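You operate a simulated robot arm through the tools that you are given. There is no shell and no other tool. Be economical: measure what you need, move in short steps, check, and stop when the job is done.

You run a simulated two-armed robot. Do the job below in one go: nothing can be reset, and whatever is moved stays where it is left.

JOB
Take the corner guard from the top of the blue cabinet and leave it on the back half of the board table. Stack the pale block that says "pine" from the top of the blue cabinet on top of the pale block that says "maple". Pick up the 30 x 45 card from the top of the blue cabinet with one hand, pass it to the other hand and put it on the right end of the base beam. Fetch the gold knob and set it on the low shelf of the assembly table. Fetch the dowel with the largest size on its label from the top of the assembly table and stand it on the cupboard end of the side bench. Fetch the white tape roll from the top of the assembly table and set it on the low shelf of the assembly table. Push the table cupboard door shut. Put one of the oak blocks from the upper shelf under the workbench on the small grey panel. Open the finishing cupboard door, put the clean strainer on the cupboard shelf of the finishing bench, then shut the door. Put the red roller on top of the brown block. Take the sponge from the finishing bench top and leave it on the top of the corner bench. Pull the top drawer open. The order is free. Set down upright: dowel, clean strainer.

Only the result counts: the job must be done as asked and must still hold three seconds after the hand-in. Knocking over, shifting, dropping, spilling or breaking anything else fails it.

ROBOT AND FRAMES
Two 6-joint arms with two-finger grippers on one trunk, on a base that drives. Base frame: it is fixed to the floor where the robot stands at the start and does not move with it; the origin is under the middle of the robot, x ahead of it, y to its left, z up; the surface under the hand at the start is at about z = 88. Units: cm, degrees, N and s.
The left shoulder is at the start at [7, 14.8, 138.2], the right one opposite. With the tool pointing down near the work surface each hand reaches from about 30 to 58 cm from the robot's upright axis, wherever it stands, measured 20 degrees to its own side. Places, roughly: back half of the board table [90, -160, 90]; brown block (12x6x3 cm) [-380, -650, 90]; card [75, 25, 100]; clean strainer (6x6x11 cm) [60, -550, 90]; corner guard (6x6x4 cm) [50, -10, 90]; cupboard end of the side bench [180, 370, 90]; cupboard shelf of the finishing bench [60, -560, 50]; dowel [225, 300, 100]; finishing cupboard door [50, -530, 50]; gold knob (4x4x3 cm) [210, 290, 90]; low shelf of the assembly table [240, 250, 30]; oak block (10x6x4 cm) [-120, 290, 40]; pale block [50, 0, 100]; red roller (6x3x15 cm) [-460, -660, 80]; right end of the base beam (31x21 cm) [-96, -30, 52]; small grey panel (26x11x2 cm) [-110, 250, 80]; sponge (10x7x4 cm) [140, -550, 90]; table cupboard door [180, 320, 30]; tape roll [225, 300, 75]; top drawer [250, -660, 80]; top of the corner bench [440, -550, 90]. Payload 2.69 kg a hand.
The TCP of each hand is the grasp point between the finger pads, 2 cm short of the fingertips. In the tool frame z runs along the fingers and y along their closing line. Largest opening 10 cm; the body of the gripper starts 6.3 cm behind the TCP.
Orientation is that of the tool frame in the base frame, as a unit quaternion [w, x, y, z]. With the fingers straight down and closing along the base's y, the tool's x points along the base's -x, its y along +y and its z along -z.

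CONTROLS
- The arms move only by the tool step_arm. It takes "left_motion", "right_motion" or both (then of equal length, played together; a hand with none holds still); each is one flat list of numbers, 7 for each row, row after row: the shift along the base's x, y, z in cm, then the turn, a rotation vector about the base's x, y, z in degrees, then the finger opening in cm, from 0 to 10. In form: [tx, ty, tz, ax, ay, az, jaw, tx, ty, tz, ax, ay, az, jaw, ...]. A call has 1 to 8 rows; each row shifts and turns the commanded pose from where the row before left it. Each row takes 0.2 s and may step no farther than 5 cm and 8.6 degrees from the row before; otherwise, or with a gripper value out of range, the whole call is refused. A pose out of reach is approached as far as the arm can. The call stops where the force on the tool passes 40 N (or 10 N more than at its start, if that is more) or the arm is blocked; 0.2 s more then pass. The fingers move at their own pace (about 4.5 cm/s each) and stop on an object; they squeeze with about 26 N. The grip force told is the motor's: it shows also when the fingers shut on nothing. Time passes only in rows, and 0.2 s behind the last, so rows that do not move let the fingers close. It gives the time, the measured TCP pose, the force on the tool (base axes), the opening and the grip force at its end, in the units of the frame above (readings bear some noise), with the torque about the TCP (base axes, N m) and any sound that the robot's microphone picked up.
- Cameras (640 x 400 px; columns grow to the right, rows downward): "scene" is now at [11.02, 2.11, 159.92]; the picture's right is [0.28, -0.96, 0.00], its down [-0.82, -0.24, -0.52] and it looks along [0.49, 0.14, -0.86] (base axes); focal length 266 px, centre (320, 200). "left" rides on the left gripper at [7, 1.9, -9.9] in its tool frame; the picture's right is [-0.26, 0.97, 0.00], its down [-0.75, -0.20, -0.63] and it looks along [-0.61, -0.16, 0.78] (tool axes); focal length 230 px, centre (320, 200). "right" rides on the right gripper at [7, -1.9, -9.9] in its tool frame; the picture's right is [0.26, 0.97, 0.00], its down [-0.75, 0.20, -0.63] and it looks along [-0.61, 0.16, 0.78] (tool axes); focal length 230 px, centre (320, 200). There is no depth. A picture from a camera that has moved, and an enlarged one, comes with that camera's place and axes in the base frame and with its lens. The place of the scene camera against the robot may be out by one fixed shift of up to 2.5 cm in any direction.
- capture(camera): a new picture of that camera. It takes no simulated time.
- move_column(by): slides the trunk up (or, below 0, down) by that many cm; the arms and the scene camera ride with it, the base frame stays. It gives what a move gives, with no picture.
- roll_base(legs): drives the robot by 1 to 6 legs, each [ahead, turn to the left] in cm and degrees, along the robot's own axes; the way and the turn of a leg run together, so that a leg with both is an arc; at most 150 cm and 180 degrees a leg. The arms and the cameras ride along, it lands a little off, and it stops where it bumps. It gives what a move gives.
- aim_head(pan, tilt): turns the head with the scene camera to pan (to the left, within 86 degrees either way) and tilt (down, from -29 to 69), counted from straight ahead of the robot. It gives what a move gives.
- inspect(camera, box): a new picture of the part [left, top, right, bottom] of that camera's present view, enlarged. It takes no simulated time.
- job_done(): hands the job in; it is judged then, once.

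Work in short steps. Places have to be worked out from the pictures, the camera data and where the tool is seen: move nearer, look again, correct. Check each grasp and each placing, and mend what went wrong. You have 577 turns and 370 pictures in all, those below and enlarged ones among them. Open the grippers and draw the arms clear of the work before you hand the job in, unless the task says otherwise.

The tools are called after ">>>" by a JSON object that holds its "name" and its "arguments". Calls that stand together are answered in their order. step_arm: Moves the arms, as the interface text tells. Its arguments: {"type":"object","properties":{"left_motion":{"type":"array","items":{"type":"number"}},"right_motion":{"type":"array","items":{"type":"number"}}},"required":[]} The other tools are called the same way: move_column (by) slides the trunk up or down; roll_base (legs) drives the base; aim_head (pan, tilt) turns the head that bears the scene camera; capture (camera) takes a picture; inspect (camera, box) takes an enlarged picture of a part of a camera's view; job_done () hands the job in.

At the start:

```text
clock: 0.0
left_position: [44.19, 28.52, 99.94]
left_ee_rot: [0.0, 0.003, 1.0, 0.0]
left_force: [1.1, -0.8, -0.4]
left_wrist_torque: [0.01, -0.01, -0.01]
left_gripper_width: 9.98
left_grip_force: 0.1
right_position: [51.4, -11.17, 100.11]
right_ee_rot: [0.0, 0.003, 1.0, 0.0]
right_force: [0.6, 0.3, 0.7]
right_wrist_torque: [-0.01, 0.01, 0.03]
right_gripper_width: 9.97
right_grip_force: 0.0
trunk travel left (down, up): [-94.0, 0.0]
robot x, y, heading: [-0.15, -0.4, -0.1]
head pan, tilt: [16.3, 59.0]
```

scene: 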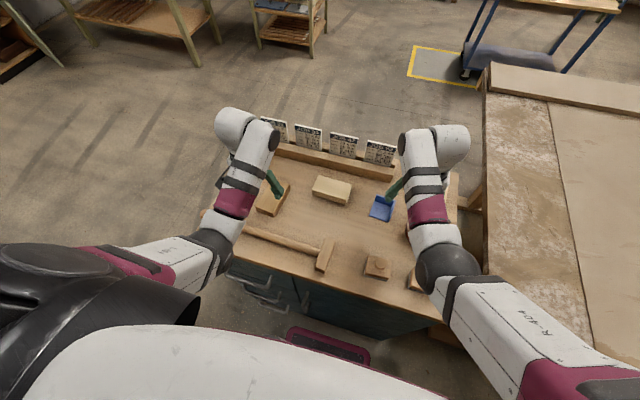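
right: 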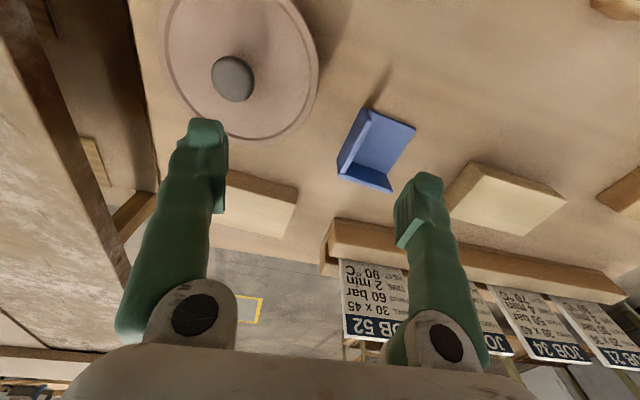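
left: 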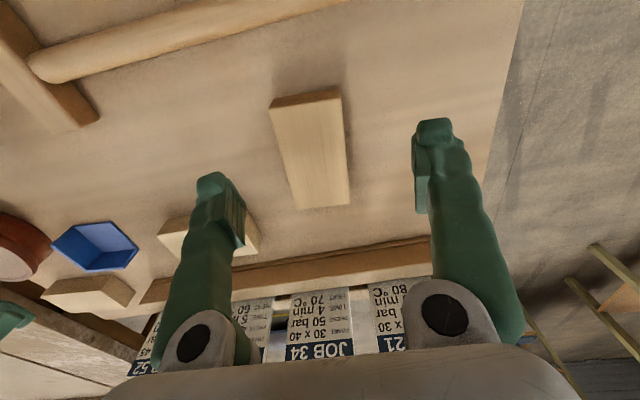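

I'll look closer at the cabinet top to read labels and locate items.

>>> {"name": "inspect", "arguments": {"camera": "scene", "box": [200, 100, 480, 275]}}

>>> {"name": "inspect", "arguments": {"camera": "scene", "box": [200, 180, 480, 355]}}

```text
2.29 times, centred on (340, 188) of scene
camera zoom: at [11.02, 2.11, 159.92], right [0.28, -0.96, 0.0], down [-0.82, -0.24, -0.52], along [0.49, 0.14, -0.86], focal length 607 px, centre (274, 229)
```

zoom: 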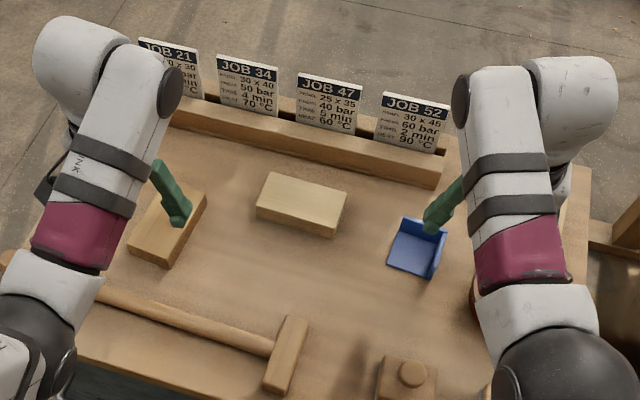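

```text
2.29 times, centred on (340, 268) of scene
camera zoom: at [11.02, 2.11, 159.92], right [0.28, -0.96, 0.0], down [-0.82, -0.24, -0.52], along [0.49, 0.14, -0.86], focal length 607 px, centre (274, 46)
```

zoom: 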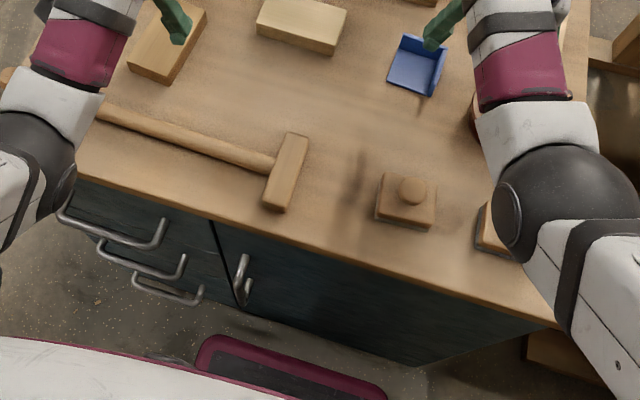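

Check labels on the pale blocks with closer zooms.

>>> {"name": "inspect", "arguments": {"camera": "scene", "box": [300, 165, 364, 205]}}

>>> {"name": "inspect", "arguments": {"camera": "left", "box": [120, 60, 440, 260]}}

>>> {"name": "inspect", "arguments": {"camera": "right", "box": [200, 100, 640, 375]}}

```text
10.00 times, centred on (332, 185) of scene
camera zoom: at [11.02, 2.11, 159.92], right [0.28, -0.96, 0.0], down [-0.82, -0.24, -0.52], along [0.49, 0.14, -0.86], focal length 2655 px, centre (200, 350)
```

zoom: 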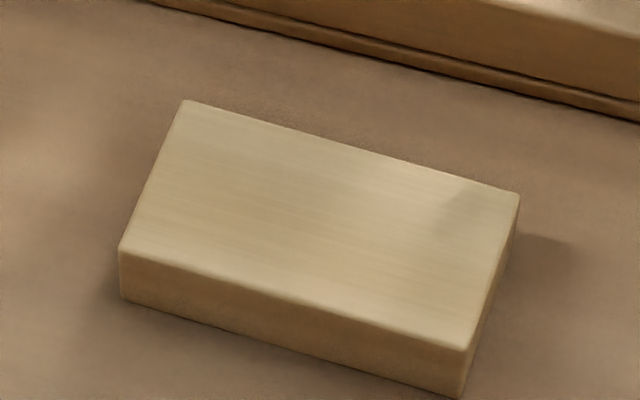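

```text
2.00 times, centred on (280, 160) of left
camera zoom: at [37.24, 30.42, 109.86], right [0.26, 0.96, 0.0], down [0.75, -0.2, 0.63], along [0.61, -0.17, -0.78], focal length 460 px, centre (400, 280)
```

zoom: 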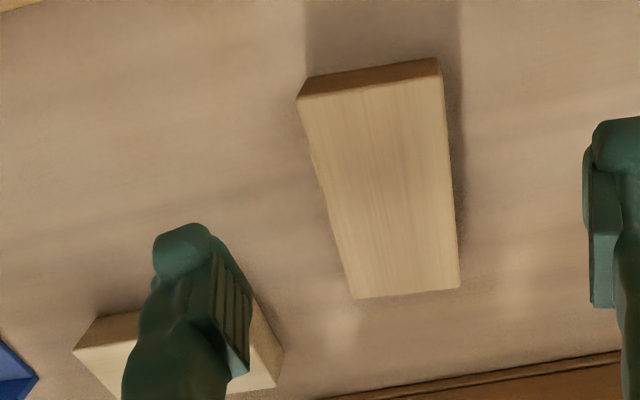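

```text
1.45 times, centred on (420, 238) of right
camera zoom: at [44.48, -12.85, 109.92], right [-0.25, 0.97, 0.0], down [0.75, 0.2, 0.63], along [0.61, 0.16, -0.78], focal length 335 px, centre (174, 146)
```

zoom: 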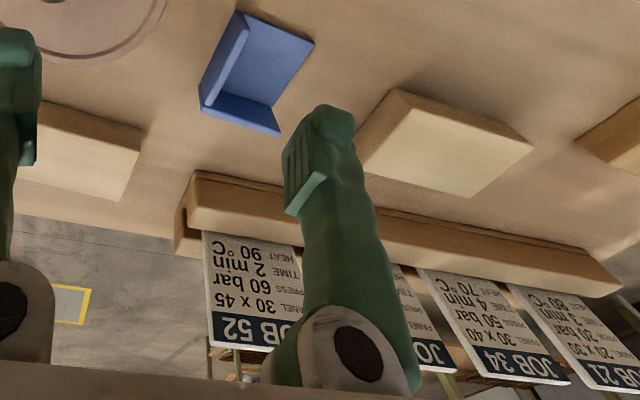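

Labels must be on hidden faces. I'll raise the left hand and yaw it to look at the blocks from the other sides; also lift the right hand clear.

>>> {"name": "step_arm", "arguments": {"left_motion": [0, 0, 3, 0, 0, 8, 10, 0, 0, 3, 0, 0, 8, 10, 0, 0, 3, 0, 0, 8, 10, 0, 0, 3, 0, 0, 8, 10, 0, 0, 3, 0, 0, 8, 10, 0, 0, 0, 0, 0, 8, 10, 0, 0, 0, 0, 0, 8, 10, 0, 0, 0, 0, 0, 8, 10], "right_motion": [0, 0, 3, 0, 0, -8, 10, 0, 0, 3, 0, 0, -8, 10, 0, 0, 3, 0, 0, -8, 10, 0, 0, 3, 0, 0, -8, 10, 0, 0, 3, 0, 0, -8, 10, 0, 0, 0, 0, 0, -8, 10, 0, 0, 0, 0, 0, -8, 10, 0, 0, 0, 0, 0, -8, 10]}}

>>> {"name": "capture", "arguments": {"camera": "left"}}

>>> {"name": "capture", "arguments": {"camera": "right"}}

>>> {"name": "capture", "arguments": {"camera": "scene"}}

```text
clock: 1.8
left_position: [51.2, 31.1, 105.58]
left_ee_rot: [-0.001, -0.528, 0.849, 0.0]
left_force: [0.1, 0.0, 0.2]
left_wrist_torque: [-0.03, 0.0, 0.02]
left_gripper_width: 10.0
left_grip_force: 0.1
left hand out of reach, approached as far as the arm can: row 1, 2, 3, 4, 5
right_position: [55.55, -9.94, 111.88]
right_ee_rot: [-0.001, 0.534, 0.845, 0.0]
right_force: [0.0, 0.4, 0.1]
right_wrist_torque: [0.02, 0.03, 0.02]
right_gripper_width: 10.0
right_grip_force: 0.0
right hand out of reach, approached as far as the arm can: row 3, 4, 5
trunk travel left (down, up): [-94.0, 0.0]
robot x, y, heading: [0.24, -0.03, -0.2]
head pan, tilt: [16.3, 59.0]
```

```text
361 pictures are left
camera left: at [46.2, 25.6, 115.51], right [-0.75, 0.66, 0.0], down [0.51, 0.59, 0.63], along [0.41, 0.47, -0.78], focal length 230 px, centre (320, 200)
```

left: 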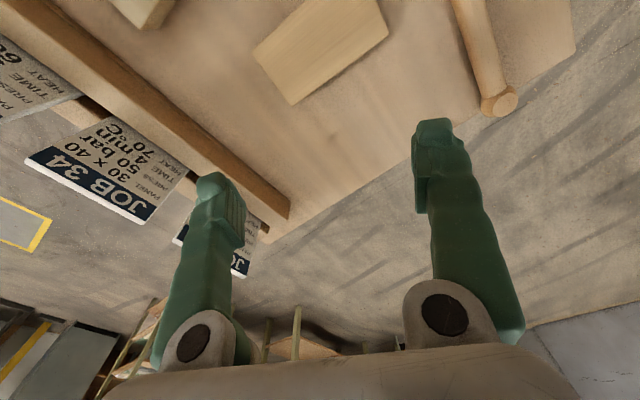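

```text
360 pictures are left
camera right: at [50.83, -4.37, 121.73], right [0.76, 0.65, 0.0], down [0.5, -0.59, 0.63], along [0.41, -0.48, -0.78], focal length 230 px, centre (320, 200)
```

right: 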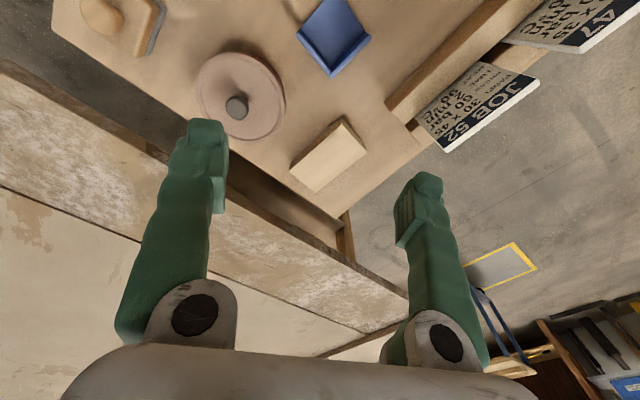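

```text
359 pictures are left
camera scene: at [11.06, 2.12, 159.92], right [0.28, -0.96, 0.0], down [-0.82, -0.24, -0.52], along [0.49, 0.14, -0.86], focal length 266 px, centre (320, 200)
```

scene: 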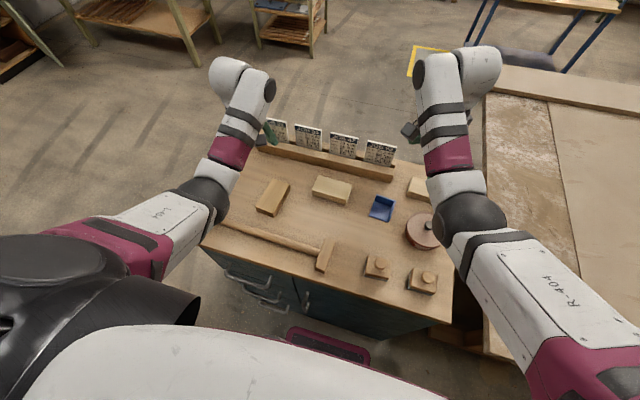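

Continue yawing the left hand so its camera looks back toward the robot, to see the blocks' far faces.

>>> {"name": "step_arm", "arguments": {"left_motion": [1.5, -1, 0, 0, 0, 8.5, 10, 1.5, -1, 0, 0, 0, 8.5, 10, 1.5, -1, 0, 0, 0, 8.5, 10, 1.5, -1, 0, 0, 0, 8.5, 10, 1.5, -1, 0, 0, 0, 8.5, 10, 1.5, -1, 0, 0, 0, 8.5, 10, 1.5, -1, 0, 0, 0, 8.5, 10, 0, -1, 0, 0, 0, 8.5, 10]}}

>>> {"name": "capture", "arguments": {"camera": "left"}}

```text
clock: 3.6
left_position: [60.02, 23.7, 106.12]
left_ee_rot: [0.0, 0.913, -0.408, 0.0]
left_force: [-0.2, -0.7, -0.5]
left_wrist_torque: [-0.01, -0.01, -0.02]
left_gripper_width: 10.01
left_grip_force: 0.1
left hand out of reach, approached as far as the arm can: row 6, 7
right_position: [55.52, -10.02, 111.98]
right_ee_rot: [0.0, 0.533, 0.846, 0.0]
right_force: [-0.7, -1.0, -0.5]
right_wrist_torque: [-0.01, 0.01, -0.02]
right_gripper_width: 9.99
right_grip_force: 0.1
trunk travel left (down, up): [-94.0, 0.0]
robot x, y, heading: [0.1, -0.02, 0.0]
head pan, tilt: [16.3, 59.0]
```

```text
358 pictures are left
camera left: at [63.04, 17.16, 115.95], right [-0.89, -0.45, 0.0], down [-0.35, 0.69, 0.63], along [-0.28, 0.56, -0.78], focal length 230 px, centre (320, 200)
```

left: 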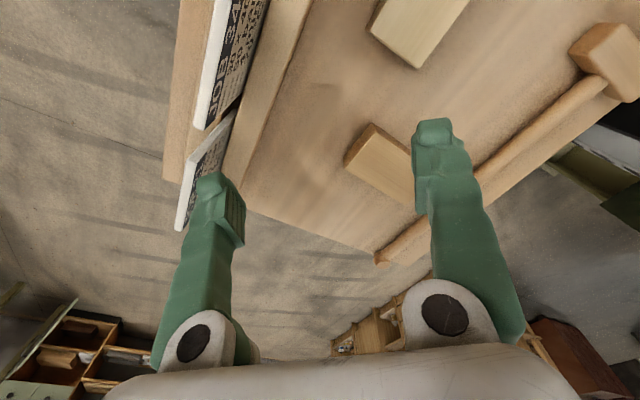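

Zoom on the block faces seen here.

>>> {"name": "inspect", "arguments": {"camera": "left", "box": [330, 100, 426, 160]}}

>>> {"name": "inspect", "arguments": {"camera": "left", "box": [350, 0, 478, 80]}}

>>> {"name": "inspect", "arguments": {"camera": "right", "box": [270, 100, 398, 180]}}

```text
6.67 times, centred on (378, 130) of left
camera zoom: at [63.04, 17.16, 115.95], right [-0.89, -0.45, 0.0], down [-0.35, 0.69, 0.63], along [-0.28, 0.56, -0.78], focal length 1534 px, centre (-67, 667)
```

zoom: 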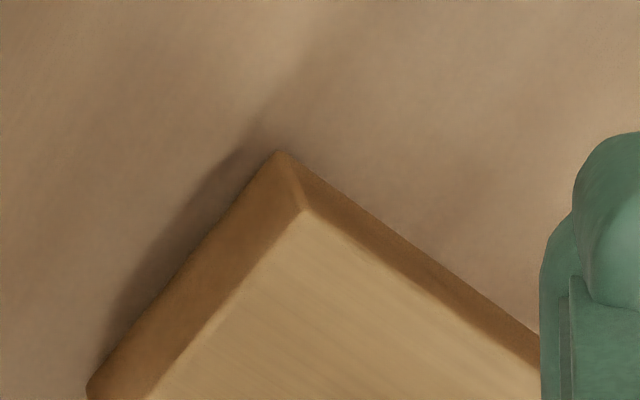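

```text
5.00 times, centred on (414, 40) of left
camera zoom: at [63.04, 17.16, 115.95], right [-0.89, -0.45, 0.0], down [-0.35, 0.69, 0.63], along [-0.28, 0.56, -0.78], focal length 1150 px, centre (-150, 1000)
```

zoom: 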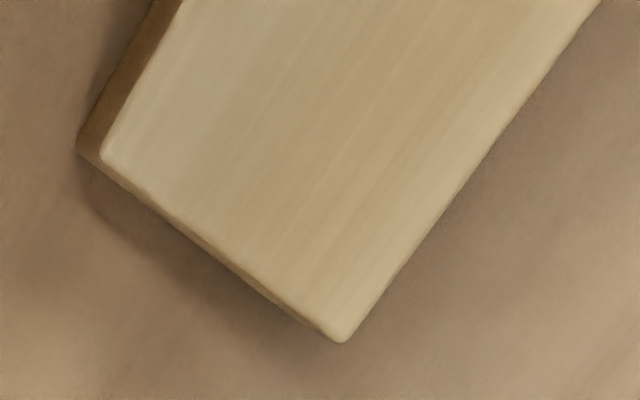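

```text
5.00 times, centred on (334, 140) of right
camera zoom: at [50.76, -4.38, 121.75], right [0.76, 0.65, 0.0], down [0.51, -0.59, 0.63], along [0.41, -0.48, -0.78], focal length 1150 px, centre (250, 500)
```

zoom: 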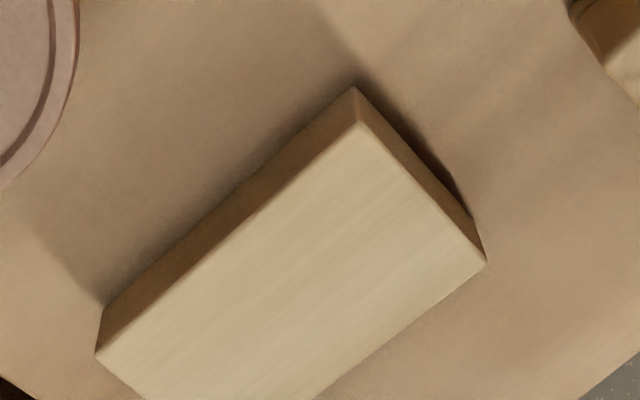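

No labels on visible faces; they're likely underneath. I'll return the left hand over the left block (centre about [47.3, 27.1], yaw about -6°) to lift it and look at its underside.

>>> {"name": "step_arm", "arguments": {"left_motion": [-1, 0.4, -0.6, 0, 0, -8.2, 10, -1, 0.4, -0.6, 0, 0, -8.2, 10, -1, 0.4, -0.6, 0, 0, -8.2, 10, -1, 0.4, -0.6, 0, 0, -8.2, 10, -1, 0.4, -0.6, 0, 0, -8.2, 10, -1, 0.4, -0.6, 0, 0, -8.2, 10, -1, 0.4, -0.6, 0, 0, -8.2, 10, -1, 0.4, -0.6, 0, 0, -8.2, 10]}}

>>> {"name": "step_arm", "arguments": {"left_motion": [-0.6, 0.05, 0, 0, 0, -8.2, 10, -0.6, 0.05, 0, 0, 0, -8.2, 10, -0.6, 0, 0, 0, 0, -8.2, 10, -0.6, 0, 0, 0, 0, -8.2, 10, -0.6, 0, 0, 0, 0, -8.2, 10, -0.6, 0, 0, 0, 0, -8.2, 10, -0.6, 0, 0, 0, 0, -8.2, 10, -0.5, 0, 0, 0, 0, -8.2, 10]}}

>>> {"name": "capture", "arguments": {"camera": "left"}}

```text
clock: 5.4
left_position: [51.57, 26.82, 101.4]
left_ee_rot: [0.0, -0.543, 0.839, 0.0]
left_force: [0.0, -0.2, 0.7]
left_wrist_torque: [-0.01, -0.02, 0.03]
left_gripper_width: 9.99
left_grip_force: 0.1
right_position: [55.59, -9.91, 111.87]
right_ee_rot: [0.0, 0.533, 0.846, 0.0]
right_force: [-0.4, 0.4, 0.1]
right_wrist_torque: [0.0, -0.01, 0.0]
right_gripper_width: 9.98
right_grip_force: 0.0
trunk travel left (down, up): [-94.0, 0.0]
robot x, y, heading: [-0.1, -0.21, 0.1]
head pan, tilt: [16.3, 59.0]
```

```text
clock: 7.2
left_position: [47.03, 26.63, 101.38]
left_ee_rot: [0.0, -0.002, 1.0, 0.0]
left_force: [-0.9, 0.0, -0.2]
left_wrist_torque: [0.0, 0.03, -0.02]
left_gripper_width: 10.01
left_grip_force: 0.0
right_position: [55.5, -9.99, 111.79]
right_ee_rot: [0.0, 0.533, 0.846, -0.001]
right_force: [1.5, -0.1, -0.4]
right_wrist_torque: [0.0, 0.03, -0.02]
right_gripper_width: 10.0
right_grip_force: 0.1
trunk travel left (down, up): [-94.0, 0.0]
robot x, y, heading: [0.05, 0.31, 0.0]
head pan, tilt: [16.3, 59.0]
```

```text
354 pictures are left
camera left: at [39.95, 28.41, 111.2], right [0.25, 0.97, 0.0], down [0.75, -0.2, 0.63], along [0.61, -0.16, -0.78], focal length 230 px, centre (320, 200)
```

left: 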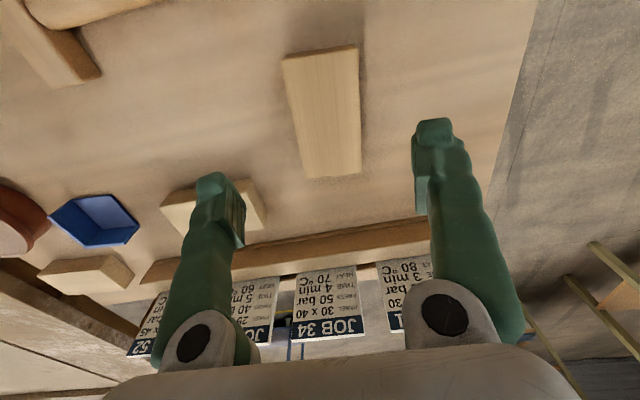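

Descend to grasp the left block: shift +0.5, +0.5, yaw -7°, down to z≈90.6 and close.

>>> {"name": "step_arm", "arguments": {"left_motion": [0.5, 0.5, 0, 0, 0, -7, 10, 0, 0, -4, 0, 0, 0, 10, 0, 0, -4, 0, 0, 0, 10, 0, 0, -2.7, 0, 0, 0, 10, 0, 0, 0, 0, 0, 0, 5, 0, 0, 0, 0, 0, 0, 2, 0, 0, 0, 0, 0, 0, 2, 0, 0, 0, 0, 0, 0, 2]}}

>>> {"name": "capture", "arguments": {"camera": "left"}}

```text
clock: 9.0
left_position: [47.28, 27.0, 90.65]
left_ee_rot: [0.0, 0.057, 0.998, 0.0]
left_force: [0.6, 0.2, 0.2]
left_wrist_torque: [0.01, -0.04, -0.03]
left_gripper_width: 5.88
left_grip_force: 26.2
right_position: [55.63, -9.96, 111.89]
right_ee_rot: [0.0, 0.532, 0.847, 0.0]
right_force: [0.1, 0.5, 1.2]
right_wrist_torque: [-0.02, -0.02, 0.03]
right_gripper_width: 10.02
right_grip_force: 0.1
trunk travel left (down, up): [-94.0, 0.0]
robot x, y, heading: [-0.18, -0.43, 0.1]
head pan, tilt: [16.3, 59.0]
```

```text
353 pictures are left
camera left: at [40.51, 29.63, 100.55], right [0.37, 0.93, 0.0], down [0.72, -0.28, 0.63], along [0.59, -0.23, -0.78], focal length 230 px, centre (320, 200)
```

left: 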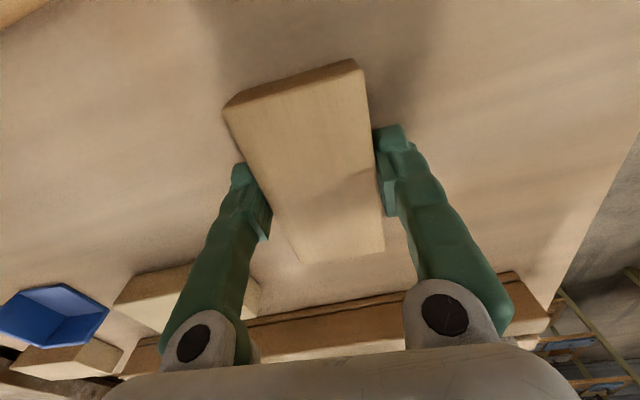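

Gripped (5.9 cm). Lift it 9 cm then tilt it so its underside faces the robot's middle.

>>> {"name": "step_arm", "arguments": {"left_motion": [0, 0, 3, 0, 0, 0, 2, 0, 0, 3, 0, 0, 0, 2, 0, 0, 3, 0, 0, 0, 2, 0, 0, 1, -8, 0, 0, 2, 0, 0, 1, -8, 0, 0, 2, 0, 0, 1, -8, 0, 0, 2, 0, 0, 1, -8, 0, 0, 2, 0, 0, 1, -8, 0, 0, 2]}}

>>> {"name": "step_arm", "arguments": {"left_motion": [0, 0, 1, -8, 0, 0, 2, 0, 0, 1, -8, 0, 0, 2, 0, 0, 1, -8, 0, 0, 2, 0, 0, 1, -8, 0, 0, 2, 0, 0, 1, -8, 0, 0, 2, 0, 0, 1, -8, 0, 0, 2]}}

>>> {"name": "capture", "arguments": {"camera": "scene"}}

```text
clock: 10.8
left_position: [47.56, 27.36, 104.73]
left_ee_rot: [0.019, 0.055, 0.938, -0.343]
left_force: [-1.1, -0.3, -1.0]
left_wrist_torque: [-0.03, 0.01, -0.02]
left_gripper_width: 5.88
left_grip_force: 26.3
right_position: [55.68, -9.73, 111.81]
right_ee_rot: [0.001, 0.533, 0.846, 0.0]
right_force: [0.5, 0.4, -0.2]
right_wrist_torque: [0.01, 0.0, -0.02]
right_gripper_width: 9.98
right_grip_force: 0.1
trunk travel left (down, up): [-94.0, 0.0]
robot x, y, heading: [0.2, -0.36, 0.1]
head pan, tilt: [16.3, 59.0]
```

```text
clock: 12.2
left_position: [44.97, 25.4, 112.26]
left_ee_rot: [0.04, 0.042, 0.717, -0.694]
left_force: [-0.4, -0.1, -0.6]
left_wrist_torque: [0.07, 0.03, 0.0]
left_gripper_width: 5.9
left_grip_force: 26.0
left hand out of reach, approached as far as the arm can: row 6
right_position: [55.28, -9.89, 111.94]
right_ee_rot: [0.002, 0.532, 0.847, 0.001]
right_force: [1.0, -0.6, -0.2]
right_wrist_torque: [0.04, -0.06, -0.03]
right_gripper_width: 10.03
right_grip_force: 0.2
trunk travel left (down, up): [-94.0, 0.0]
robot x, y, heading: [0.0, -0.08, 0.1]
head pan, tilt: [16.3, 59.0]
```

```text
352 pictures are left
camera scene: at [10.74, 2.19, 159.95], right [0.28, -0.96, 0.0], down [-0.82, -0.24, -0.52], along [0.5, 0.14, -0.86], focal length 266 px, centre (320, 200)
```

scene: 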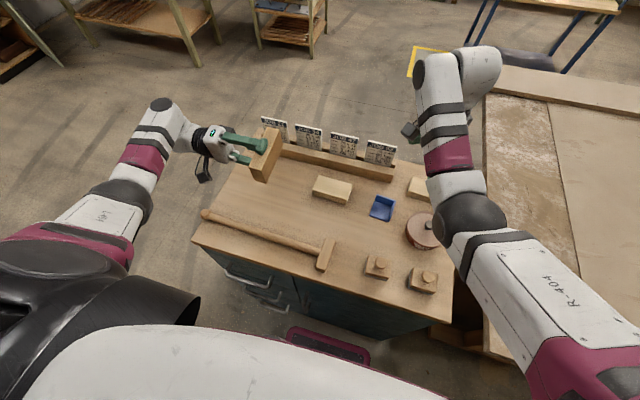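

The underside now faces inward; zoom on it.

>>> {"name": "inspect", "arguments": {"camera": "scene", "box": [232, 120, 296, 190]}}

```text
5.71 times, centred on (264, 155) of scene
camera zoom: at [10.74, 2.19, 159.95], right [0.28, -0.96, 0.0], down [-0.82, -0.24, -0.52], along [0.5, 0.14, -0.86], focal length 1517 px, centre (640, 457)
```

zoom: 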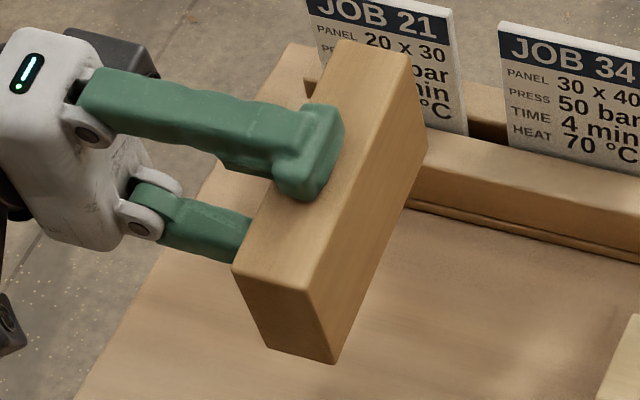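

>>> {"name": "inspect", "arguments": {"camera": "scene", "box": [252, 126, 280, 164]}}

>>> {"name": "capture", "arguments": {"camera": "left"}}

>>> {"name": "capture", "arguments": {"camera": "right"}}

```text
10.53 times, centred on (266, 145) of scene
camera zoom: at [10.74, 2.19, 159.95], right [0.28, -0.96, 0.0], down [-0.82, -0.24, -0.52], along [0.5, 0.14, -0.86], focal length 2795 px, centre (888, 779)
```

zoom: 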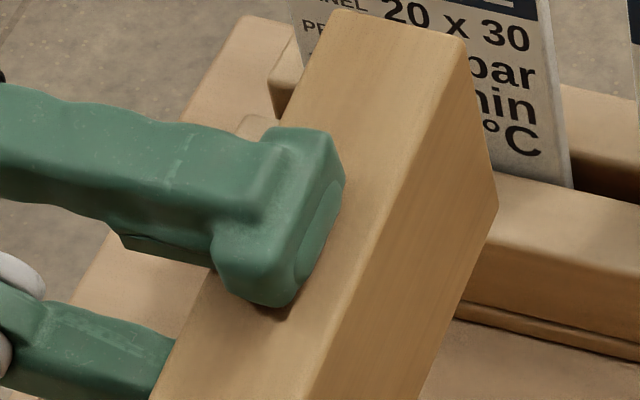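

```text
349 pictures are left
camera left: at [38.15, 35.44, 109.87], right [0.37, 0.03, -0.93], down [0.72, 0.62, 0.31], along [0.59, -0.78, 0.21], focal length 230 px, centre (320, 200)
```

left: 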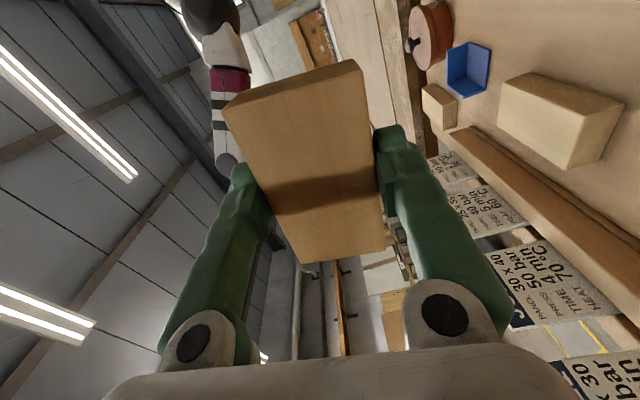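

```text
348 pictures are left
camera right: at [50.58, -4.31, 121.85], right [0.76, 0.65, 0.0], down [0.5, -0.59, 0.63], along [0.41, -0.48, -0.78], focal length 230 px, centre (320, 200)
```

right: 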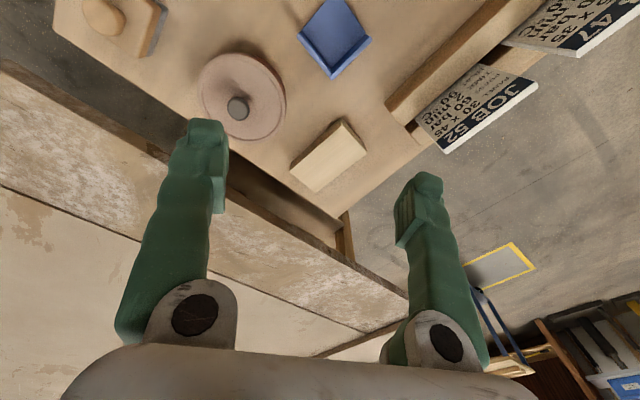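

Left block's underside looks blank, so it seems a decoy. I return it to exactly where it stood.

>>> {"name": "step_arm", "arguments": {"left_motion": [0.3, 0.2, -0.6, 8, 0, 0, 2, 0.3, 0.2, -0.6, 8, 0, 0, 2, 0.3, 0.2, -0.6, 8, 0, 0, 2, 0.3, 0.2, -0.6, 8, 0, 0, 2, 0.3, 0.2, -0.6, 8, 0, 0, 2, 0.3, 0.2, -0.6, 8, 0, 0, 2, 0.3, 0.2, -0.6, 8, 0, 0, 2, 0.2, 0.2, -0.6, 8, 0, 0, 2]}}

>>> {"name": "step_arm", "arguments": {"left_motion": [0, 0, -2, 8, 0, 0, 2, 0, 0, -2, 8, 0, 0, 2, 0, 0, -2, 8, 0, 0, 2, 0, 0, 0, 0, 0, 0, 2]}}

```text
clock: 14.0
left_position: [47.47, 27.01, 107.44]
left_ee_rot: [0.012, 0.055, 0.977, -0.206]
left_force: [0.0, -1.2, -1.5]
left_wrist_torque: [0.01, 0.03, -0.06]
left_gripper_width: 5.92
left_grip_force: 25.7
right_position: [55.56, -10.18, 111.81]
right_ee_rot: [0.0, 0.533, 0.846, 0.0]
right_force: [0.5, -0.4, 0.2]
right_wrist_torque: [0.0, -0.04, 0.02]
right_gripper_width: 9.96
right_grip_force: 0.1
trunk travel left (down, up): [-94.0, 0.0]
robot x, y, heading: [-0.13, 0.13, 0.1]
head pan, tilt: [16.3, 59.0]
```

```text
clock: 15.0
left_position: [47.87, 27.4, 100.49]
left_ee_rot: [0.0, 0.057, 0.998, 0.001]
left_force: [-0.3, -0.5, -0.6]
left_wrist_torque: [0.0, -0.02, 0.01]
left_gripper_width: 5.92
left_grip_force: 26.3
left hand out of reach, approached as far as the arm can: row 1
right_position: [55.47, -10.01, 111.77]
right_ee_rot: [0.0, 0.533, 0.846, 0.0]
right_force: [1.0, 0.0, 0.7]
right_wrist_torque: [-0.03, -0.02, 0.0]
right_gripper_width: 10.0
right_grip_force: 0.1
trunk travel left (down, up): [-94.0, 0.0]
robot x, y, heading: [0.17, 0.04, 0.2]
head pan, tilt: [16.3, 59.0]
```

Lower the block back, with the right hand returning to its straight pose at the same time.

>>> {"name": "step_arm", "arguments": {"left_motion": [-0.5, -0.35, -3, 0, 0, 0, 2, 0, 0, -3, 0, 0, 0, 2, 0, 0, -3, 0, 0, 0, 2, 0, 0, -0.7, 0, 0, 0, 2, 0, 0, 0, 0, 0, 0, 2, 0, 0, 0, 0, 0, 0, 2, 0, 0, 0, 0, 0, 0, 2, 0, 0, 0, 0, 0, 0, 2], "right_motion": [0, 0, -1, 0, 0, 8, 10, 0, 0, -1, 0, 0, 8, 10, 0, 0, -1, 0, 0, 8, 10, 0, 0, -1, 0, 0, 8, 10, -0.5, 0, -1, 0, 0, 8, 10, -0.5, 0, -1, 0, 0, 8, 10, -0.5, 0, -1, 0, 0, 8, 10, -0.5, 0, -1, 0, 0, 8, 10]}}

>>> {"name": "capture", "arguments": {"camera": "right"}}

```text
clock: 16.8
left_position: [47.38, 27.12, 90.99]
left_ee_rot: [0.0, 0.057, 0.998, -0.001]
left_force: [0.5, 0.5, -2.2]
left_wrist_torque: [0.03, -0.08, -0.03]
left_gripper_width: 5.89
left_grip_force: 26.0
right_position: [53.32, -9.96, 104.03]
right_ee_rot: [0.0, 0.002, 1.0, 0.0]
right_force: [0.2, 0.1, -0.2]
right_wrist_torque: [0.01, 0.01, 0.04]
right_gripper_width: 10.03
right_grip_force: 0.1
trunk travel left (down, up): [-94.0, 0.0]
robot x, y, heading: [0.15, -0.32, 0.1]
head pan, tilt: [16.3, 59.0]
```

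```text
347 pictures are left
camera right: at [46.35, -11.72, 113.97], right [-0.25, 0.97, 0.0], down [0.75, 0.2, 0.63], along [0.61, 0.16, -0.78], focal length 230 px, centre (320, 200)
```

right: 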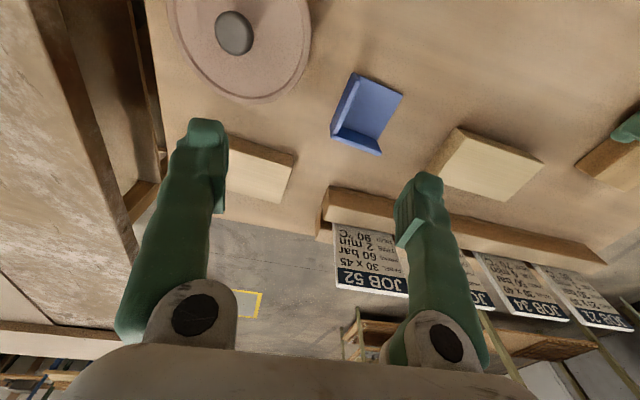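

>>> {"name": "inspect", "arguments": {"camera": "right", "box": [540, 90, 640, 200]}}

>>> {"name": "step_arm", "arguments": {"left_motion": [0, 0, -0.2, 0, 0, 0, 2, 0, 0, -0.1, 0, 0, 0, 2, 0, 0, 0, 0, 0, 0, 8, 0, 0, 0, 0, 0, 0, 10, 0, 0, 3, 0, 0, 0, 10, 0, 0, 4, 0, 0, 0, 10, 1, -1, 3, 0, 0, 0, 10]}}

>>> {"name": "capture", "arguments": {"camera": "left"}}

```text
3.64 times, centred on (590, 145) of right
camera zoom: at [46.35, -11.72, 113.97], right [-0.25, 0.97, 0.0], down [0.75, 0.2, 0.63], along [0.61, 0.16, -0.78], focal length 837 px, centre (-662, 400)
```

zoom: 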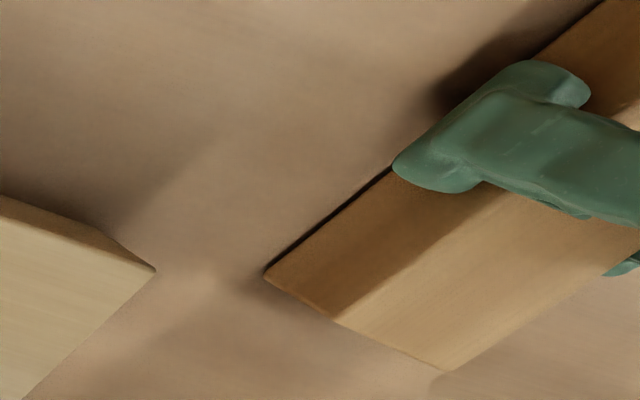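

```text
clock: 18.4
left_position: [48.78, 25.84, 100.71]
left_ee_rot: [-0.001, 0.057, 0.998, 0.0]
left_force: [-0.7, -0.2, -0.2]
left_wrist_torque: [0.03, 0.02, -0.03]
left_gripper_width: 10.0
left_grip_force: 0.0
right_position: [53.41, -9.99, 103.97]
right_ee_rot: [0.0, 0.004, 1.0, 0.0]
right_force: [0.8, 0.3, 0.2]
right_wrist_torque: [0.01, 0.0, 0.03]
right_gripper_width: 9.99
right_grip_force: 0.0
trunk travel left (down, up): [-94.0, 0.0]
robot x, y, heading: [0.35, 0.21, 0.1]
head pan, tilt: [16.3, 59.0]
```

```text
345 pictures are left
camera left: at [41.91, 28.44, 110.61], right [0.37, 0.93, 0.0], down [0.72, -0.28, 0.63], along [0.58, -0.23, -0.78], focal length 230 px, centre (320, 200)
```

left: 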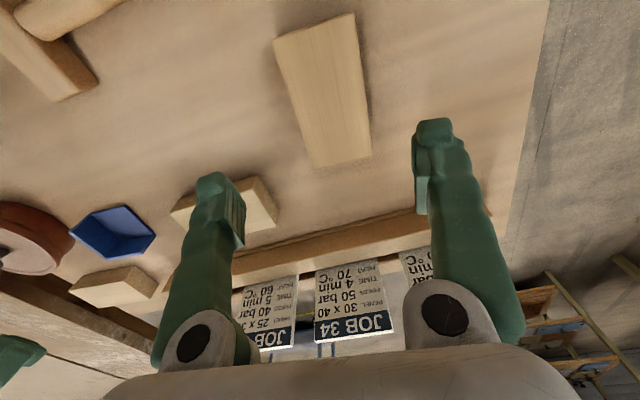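

Check the left block's inner side face now that the finger is gone.

>>> {"name": "inspect", "arguments": {"camera": "right", "box": [540, 90, 640, 200]}}

>>> {"name": "inspect", "arguments": {"camera": "scene", "box": [300, 165, 450, 260]}}

```text
3.64 times, centred on (590, 145) of right
camera zoom: at [46.4, -11.78, 113.93], right [-0.25, 0.97, 0.0], down [0.75, 0.2, 0.63], along [0.61, 0.16, -0.78], focal length 837 px, centre (-662, 400)
```

zoom: 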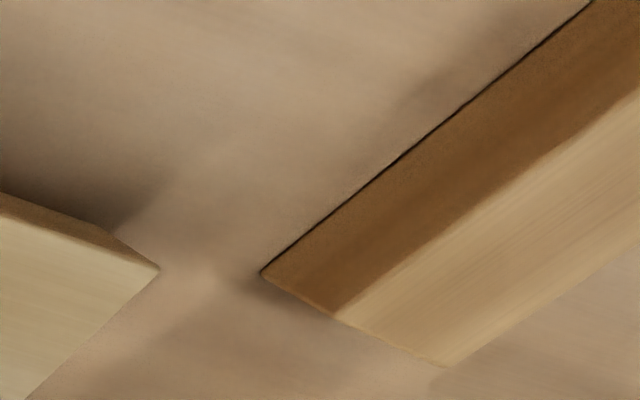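

```text
4.21 times, centred on (375, 212) of scene
camera zoom: at [11.09, 1.99, 159.91], right [0.28, -0.96, 0.0], down [-0.82, -0.24, -0.52], along [0.49, 0.15, -0.86], focal length 1118 px, centre (88, 147)
```

zoom: 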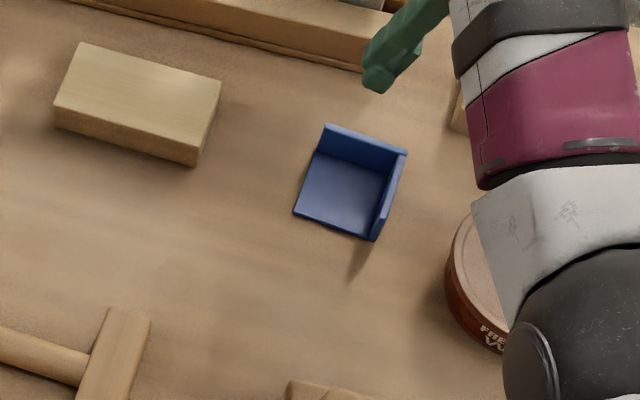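

Left block is blank on all sides: decoy. Next, yaw the left hand 90° and go above the middle block (about [55.5, 10.9]).

>>> {"name": "step_arm", "arguments": {"left_motion": [0.8, -1.5, 0.4, 0, 0, 8.5, 10, 0.8, -1.5, 0.4, 0, 0, 8.5, 10, 0.8, -1.5, 0.4, 0, 0, 8.5, 10, 0.8, -1.5, 0, 0, 0, 8.5, 10, 0.8, -1.5, 0, 0, 0, 8.5, 10, 0.8, -1.5, 0, 0, 0, 8.5, 10, 0.8, -1.5, 0, 0, 0, 8.5, 10, 0.8, -1.5, 0, 0, 0, 8.5, 10]}}

>>> {"name": "step_arm", "arguments": {"left_motion": [0, -1, 0, 0, 0, 8.5, 10, 0, -1, 0, 0, 0, 8.5, 10, 0, -0.9, 0, 0, 0, 8.5, 10]}}

>>> {"name": "capture", "arguments": {"camera": "left"}}

```text
clock: 20.2
left_position: [54.85, 13.88, 102.03]
left_ee_rot: [0.0, -0.512, 0.859, 0.0]
left_force: [0.1, 0.0, -0.7]
left_wrist_torque: [-0.02, -0.01, -0.03]
left_gripper_width: 10.01
left_grip_force: 0.2
right_position: [53.43, -10.0, 104.08]
right_ee_rot: [0.0, 0.003, 1.0, 0.0]
right_force: [-0.2, 0.0, -0.1]
right_wrist_torque: [0.02, 0.0, -0.02]
right_gripper_width: 10.0
right_grip_force: 0.0
trunk travel left (down, up): [-94.0, 0.0]
robot x, y, heading: [-0.24, -0.33, 0.1]
head pan, tilt: [16.3, 59.0]
```

```text
clock: 21.0
left_position: [54.91, 11.03, 101.84]
left_ee_rot: [-0.001, -0.69, 0.724, -0.001]
left_force: [-0.3, 0.0, -0.4]
left_wrist_torque: [-0.01, 0.01, -0.03]
left_gripper_width: 9.97
left_grip_force: 0.1
right_position: [53.44, -10.03, 104.01]
right_ee_rot: [0.0, 0.004, 1.0, 0.0]
right_force: [0.1, 0.0, 0.1]
right_wrist_torque: [-0.02, -0.02, 0.04]
right_gripper_width: 10.02
right_grip_force: 0.2
trunk travel left (down, up): [-94.0, 0.0]
robot x, y, heading: [0.16, 0.37, 0.1]
head pan, tilt: [16.3, 59.0]
```

```text
342 pictures are left
camera left: at [52.59, 4.15, 111.76], right [-0.95, 0.31, 0.0], down [0.24, 0.74, 0.63], along [0.19, 0.6, -0.78], focal length 230 px, centre (320, 200)
```

left: 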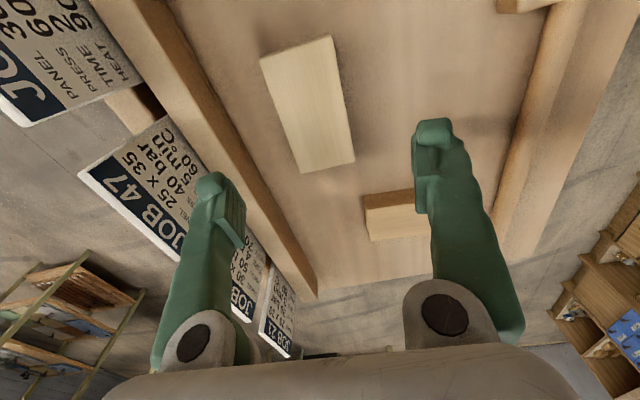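

Middle block centre ≈ [55.2, 10.7], yaw ≈ -4°. Descend and grip.

>>> {"name": "step_arm", "arguments": {"left_motion": [0.3, -0.3, -3, 0, 0, -1.6, 10, 0, 0, -4, 0, 0, 0, 10, 0, 0, -4.1, 0, 0, 0, 10, 0, 0, 0, 0, 0, 0, 5, 0, 0, 0, 0, 0, 0, 2, 0, 0, 0, 0, 0, 0, 2, 0, 0, 0, 0, 0, 0, 2]}}

>>> {"name": "capture", "arguments": {"camera": "left"}}

```text
clock: 22.6
left_position: [53.08, 11.87, 92.93]
left_ee_rot: [0.003, -0.678, 0.735, 0.0]
left_force: [-1.8, 1.0, 32.7]
left_wrist_torque: [-0.12, -0.28, 0.07]
left_gripper_width: 2.8
left_grip_force: 7.7
left hand out of reach, approached as far as the arm can: row 3
right_position: [52.82, -10.05, 104.47]
right_ee_rot: [0.003, 0.003, 1.0, 0.001]
right_force: [-0.6, 0.8, -0.7]
right_wrist_torque: [-0.04, -0.03, 0.0]
right_gripper_width: 10.0
right_grip_force: 0.1
trunk travel left (down, up): [-94.0, 0.0]
robot x, y, heading: [0.19, 0.05, 0.0]
head pan, tilt: [16.3, 59.0]
```

```text
341 pictures are left
camera left: at [50.52, 4.95, 102.75], right [-0.94, 0.34, 0.0], down [0.26, 0.73, 0.63], along [0.22, 0.6, -0.77], focal length 230 px, centre (320, 200)
```

left: 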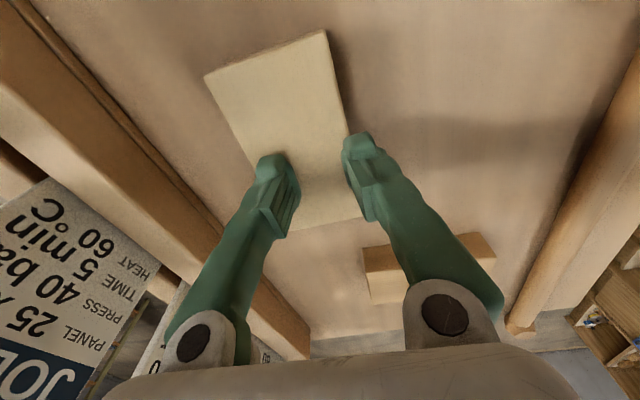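

The left hand was out of reach and its tips touched the block top. I'll lift both hands, lower the trunk 8 cm for more reach.

>>> {"name": "step_arm", "arguments": {"left_motion": [0, 0, 1, 0, 0, 0, 10, 0, 0, 2, 0, 0, 0, 10, 1, -0.5, 4, 0, 0, 0, 10, 1, -0.5, 5, 0, 0, 0, 10, 0, 0, 2, 0, 0, 0, 10], "right_motion": [0, 0, 1, 0, 0, 0, 10, 0.5, 0, 2, 0, 0, 0, 10, 0.5, 0, 2, 0, 0, 0, 10, 0, 0, 1, 0, 0, 0, 10, 0, 0, 1, 0, 0, 0, 10]}}

>>> {"name": "move_column", "arguments": {"by": -8}}

>>> {"name": "capture", "arguments": {"camera": "left"}}

```text
refused: row 4 steps farther than a row can; nothing moved
```

```text
clock: 22.9
left_position: [53.49, 11.83, 92.85]
left_ee_rot: [0.002, -0.677, 0.736, 0.001]
left_force: [-9.5, -0.2, 29.3]
left_wrist_torque: [-0.05, 0.3, 0.01]
left_gripper_width: 1.94
left_grip_force: 0.1
right_position: [53.0, -10.03, 104.04]
right_ee_rot: [0.003, 0.002, 1.0, 0.0]
right_force: [0.0, 0.0, 0.7]
right_wrist_torque: [-0.01, -0.02, -0.02]
right_gripper_width: 10.01
right_grip_force: 0.0
trunk travel left (down, up): [-93.8, 0.2]
robot x, y, heading: [0.22, 0.05, 0.1]
head pan, tilt: [16.3, 59.0]
stopped: the force on the tool passed its limit at 56 N (the readings are from after the stop); the commanded pose is now the measured one
```

```text
340 pictures are left
camera left: at [50.9, 4.97, 102.67], right [-0.94, 0.34, 0.0], down [0.26, 0.73, 0.63], along [0.21, 0.6, -0.77], focal length 230 px, centre (320, 200)
```

left: 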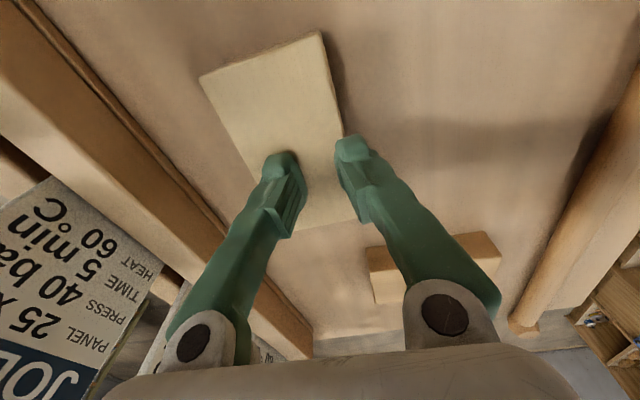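

Refused row; stop happened safely. Lift with valid steps.

>>> {"name": "step_arm", "arguments": {"left_motion": [0, 0, 1, 0, 0, 0, 10, 0, 0, 2, 0, 0, 0, 10, 0.5, -0.5, 3, 0, 0, 0, 10, 1, -0.5, 3, 0, 0, 0, 10, 0.5, 0, 3, 0, 0, 0, 10], "right_motion": [0, 0, 1, 0, 0, 0, 10, 0.5, 0, 2, 0, 0, 0, 10, 0.5, 0, 2, 0, 0, 0, 10, 0, 0, 1, 0, 0, 0, 10, 0, 0, 1, 0, 0, 0, 10]}}

```text
clock: 24.1
left_position: [55.65, 10.75, 104.49]
left_ee_rot: [-0.001, -0.678, 0.735, 0.002]
left_force: [-0.3, -0.6, -0.9]
left_wrist_torque: [-0.01, 0.04, -0.01]
left_gripper_width: 9.98
left_grip_force: 0.0
right_position: [54.78, -9.65, 110.77]
right_ee_rot: [0.0, 0.002, 1.0, 0.0]
right_force: [-0.1, 1.2, -0.6]
right_wrist_torque: [0.03, -0.01, 0.0]
right_gripper_width: 9.98
right_grip_force: 0.0
right hand out of reach, approached as far as the arm can: row 5
trunk travel left (down, up): [-93.8, 0.2]
robot x, y, heading: [0.17, 0.03, -0.1]
head pan, tilt: [16.3, 59.0]
```

Now lower the trunk 8 cm.

>>> {"name": "move_column", "arguments": {"by": -8}}

>>> {"name": "capture", "arguments": {"camera": "left"}}

```text
clock: 25.3
left_position: [55.62, 10.68, 96.44]
left_ee_rot: [-0.001, -0.679, 0.734, 0.001]
left_force: [0.1, 0.5, 0.0]
left_wrist_torque: [-0.05, -0.01, -0.01]
left_gripper_width: 10.03
left_grip_force: 0.0
right_position: [54.81, -9.6, 102.71]
right_ee_rot: [0.0, 0.002, 1.0, 0.0]
right_force: [-0.1, 0.2, 0.1]
right_wrist_torque: [-0.02, -0.03, 0.0]
right_gripper_width: 9.99
right_grip_force: 0.1
trunk travel left (down, up): [-85.8, 8.2]
robot x, y, heading: [0.07, 0.0, -0.3]
head pan, tilt: [16.3, 59.0]
```

```text
339 pictures are left
camera left: at [53.14, 3.83, 106.29], right [-0.94, 0.34, 0.0], down [0.26, 0.73, 0.63], along [0.21, 0.59, -0.78], focal length 230 px, centre (320, 200)
```

left: 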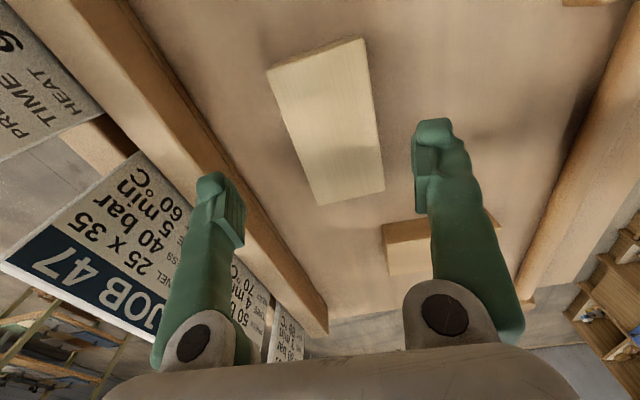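

Block now centred at about [54.4, 10.6]. Shift and descend to grip.

>>> {"name": "step_arm", "arguments": {"left_motion": [-1.2, -0.1, 0, 0, 0, 0, 10, 0, 0, -3, 0, 0, 0, 10, 0, 0, -2.8, 0, 0, 0, 10, 0, 0, 0, 0, 0, 0, 5, 0, 0, 0, 0, 0, 0, 2, 0, 0, 0, 0, 0, 0, 2, 0, 0, 0, 0, 0, 0, 2]}}

```text
clock: 26.9
left_position: [54.42, 10.63, 90.59]
left_ee_rot: [0.0, -0.678, 0.735, 0.002]
left_force: [0.0, -0.2, 0.9]
left_wrist_torque: [-0.01, -0.04, 0.0]
left_gripper_width: 5.9
left_grip_force: 26.2
right_position: [54.73, -9.73, 102.65]
right_ee_rot: [0.0, 0.003, 1.0, 0.0]
right_force: [1.1, 0.0, -0.7]
right_wrist_torque: [0.01, -0.01, 0.03]
right_gripper_width: 10.0
right_grip_force: 0.1
trunk travel left (down, up): [-85.8, 8.2]
robot x, y, heading: [0.15, -0.25, -0.1]
head pan, tilt: [16.3, 59.0]
```

Gripped. Lift and tilt to see the underside, with the trunk staying.

>>> {"name": "step_arm", "arguments": {"left_motion": [0, 0, 4, 0, 0, 0, 2, 0, 1, 3, -8, 0, 0, 2, 0, 1, 2, -8, 0, 0, 2, 0, 1, 1, -8, 0, 0, 2, 0, 1, 1, -8, 0, 0, 2, 0, 1, 1, -8, 0, 0, 2, 0, 1, 1, -8, 0, 0, 2, 0, 1, 1, -8, 0, 0, 2]}}

>>> {"name": "step_arm", "arguments": {"left_motion": [0, 1, 1, -8, 0, 0, 2, 0, 1, 1, -8, 0, 0, 2, -1, 1, 1, -8, 0, 0, 2, -1, 0, 0, 0, 0, -8, 2, -1, 0, 0, 0, 0, -8, 2, -1, 0, 0, 0, 0, -8, 2]}}

>>> {"name": "capture", "arguments": {"camera": "scene"}}

```text
clock: 28.7
left_position: [54.34, 17.55, 104.62]
left_ee_rot: [-0.32, -0.598, 0.649, -0.345]
left_force: [0.3, 0.3, -0.6]
left_wrist_torque: [-0.01, 0.02, -0.01]
left_gripper_width: 5.88
left_grip_force: 26.5
right_position: [54.87, -9.68, 102.69]
right_ee_rot: [0.0, 0.003, 1.0, -0.001]
right_force: [0.9, -0.5, -0.4]
right_wrist_torque: [-0.02, -0.01, 0.02]
right_gripper_width: 10.0
right_grip_force: 0.0
trunk travel left (down, up): [-85.8, 8.2]
robot x, y, heading: [-0.15, 0.33, -0.0]
head pan, tilt: [16.3, 59.0]
```

```text
clock: 30.1
left_position: [44.98, 16.36, 109.83]
left_ee_rot: [-0.52, -0.394, 0.658, -0.375]
left_force: [0.3, -0.1, -1.4]
left_wrist_torque: [0.04, -0.01, 0.01]
left_gripper_width: 5.9
left_grip_force: 25.7
left hand out of reach, approached as far as the arm can: row 4, 5, 6
right_position: [54.57, -9.72, 102.83]
right_ee_rot: [0.001, 0.003, 1.0, 0.0]
right_force: [-0.7, -0.2, 0.1]
right_wrist_torque: [0.02, -0.04, -0.02]
right_gripper_width: 10.02
right_grip_force: 0.1
trunk travel left (down, up): [-85.8, 8.2]
robot x, y, heading: [-0.32, -0.17, 0.2]
head pan, tilt: [16.3, 59.0]
```

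```text
338 pictures are left
camera scene: at [10.72, 2.13, 151.79], right [0.28, -0.96, 0.0], down [-0.82, -0.24, -0.52], along [0.5, 0.15, -0.86], focal length 266 px, centre (320, 200)
```

scene: 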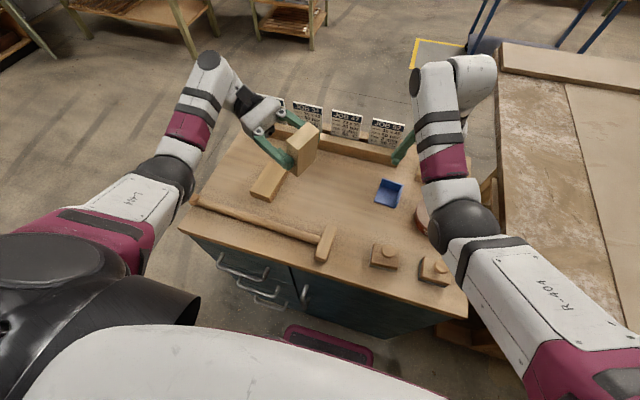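

>>> {"name": "inspect", "arguments": {"camera": "scene", "box": [270, 115, 334, 185]}}

>>> {"name": "capture", "arguments": {"camera": "left"}}

```text
5.71 times, centred on (302, 150) of scene
camera zoom: at [10.72, 2.13, 151.79], right [0.28, -0.96, 0.0], down [-0.82, -0.24, -0.52], along [0.5, 0.15, -0.86], focal length 1517 px, centre (423, 486)
```

zoom: 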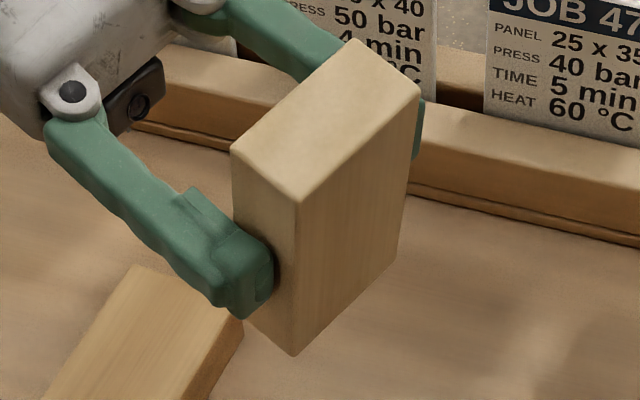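

```text
336 pictures are left
camera left: at [45.99, 25.15, 118.19], right [-0.84, 0.43, -0.33], down [0.54, 0.58, -0.61], along [-0.07, -0.69, -0.72], focal length 230 px, centre (320, 200)
```

left: 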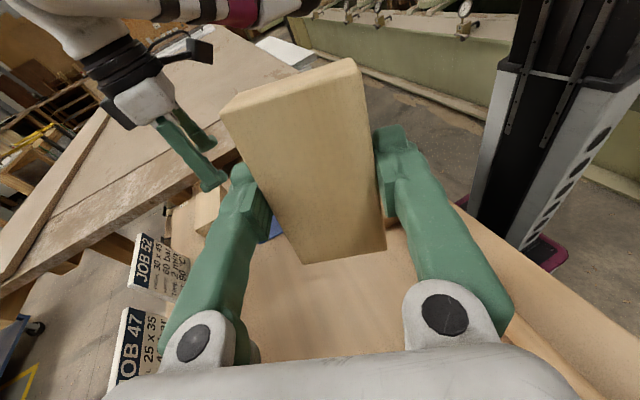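

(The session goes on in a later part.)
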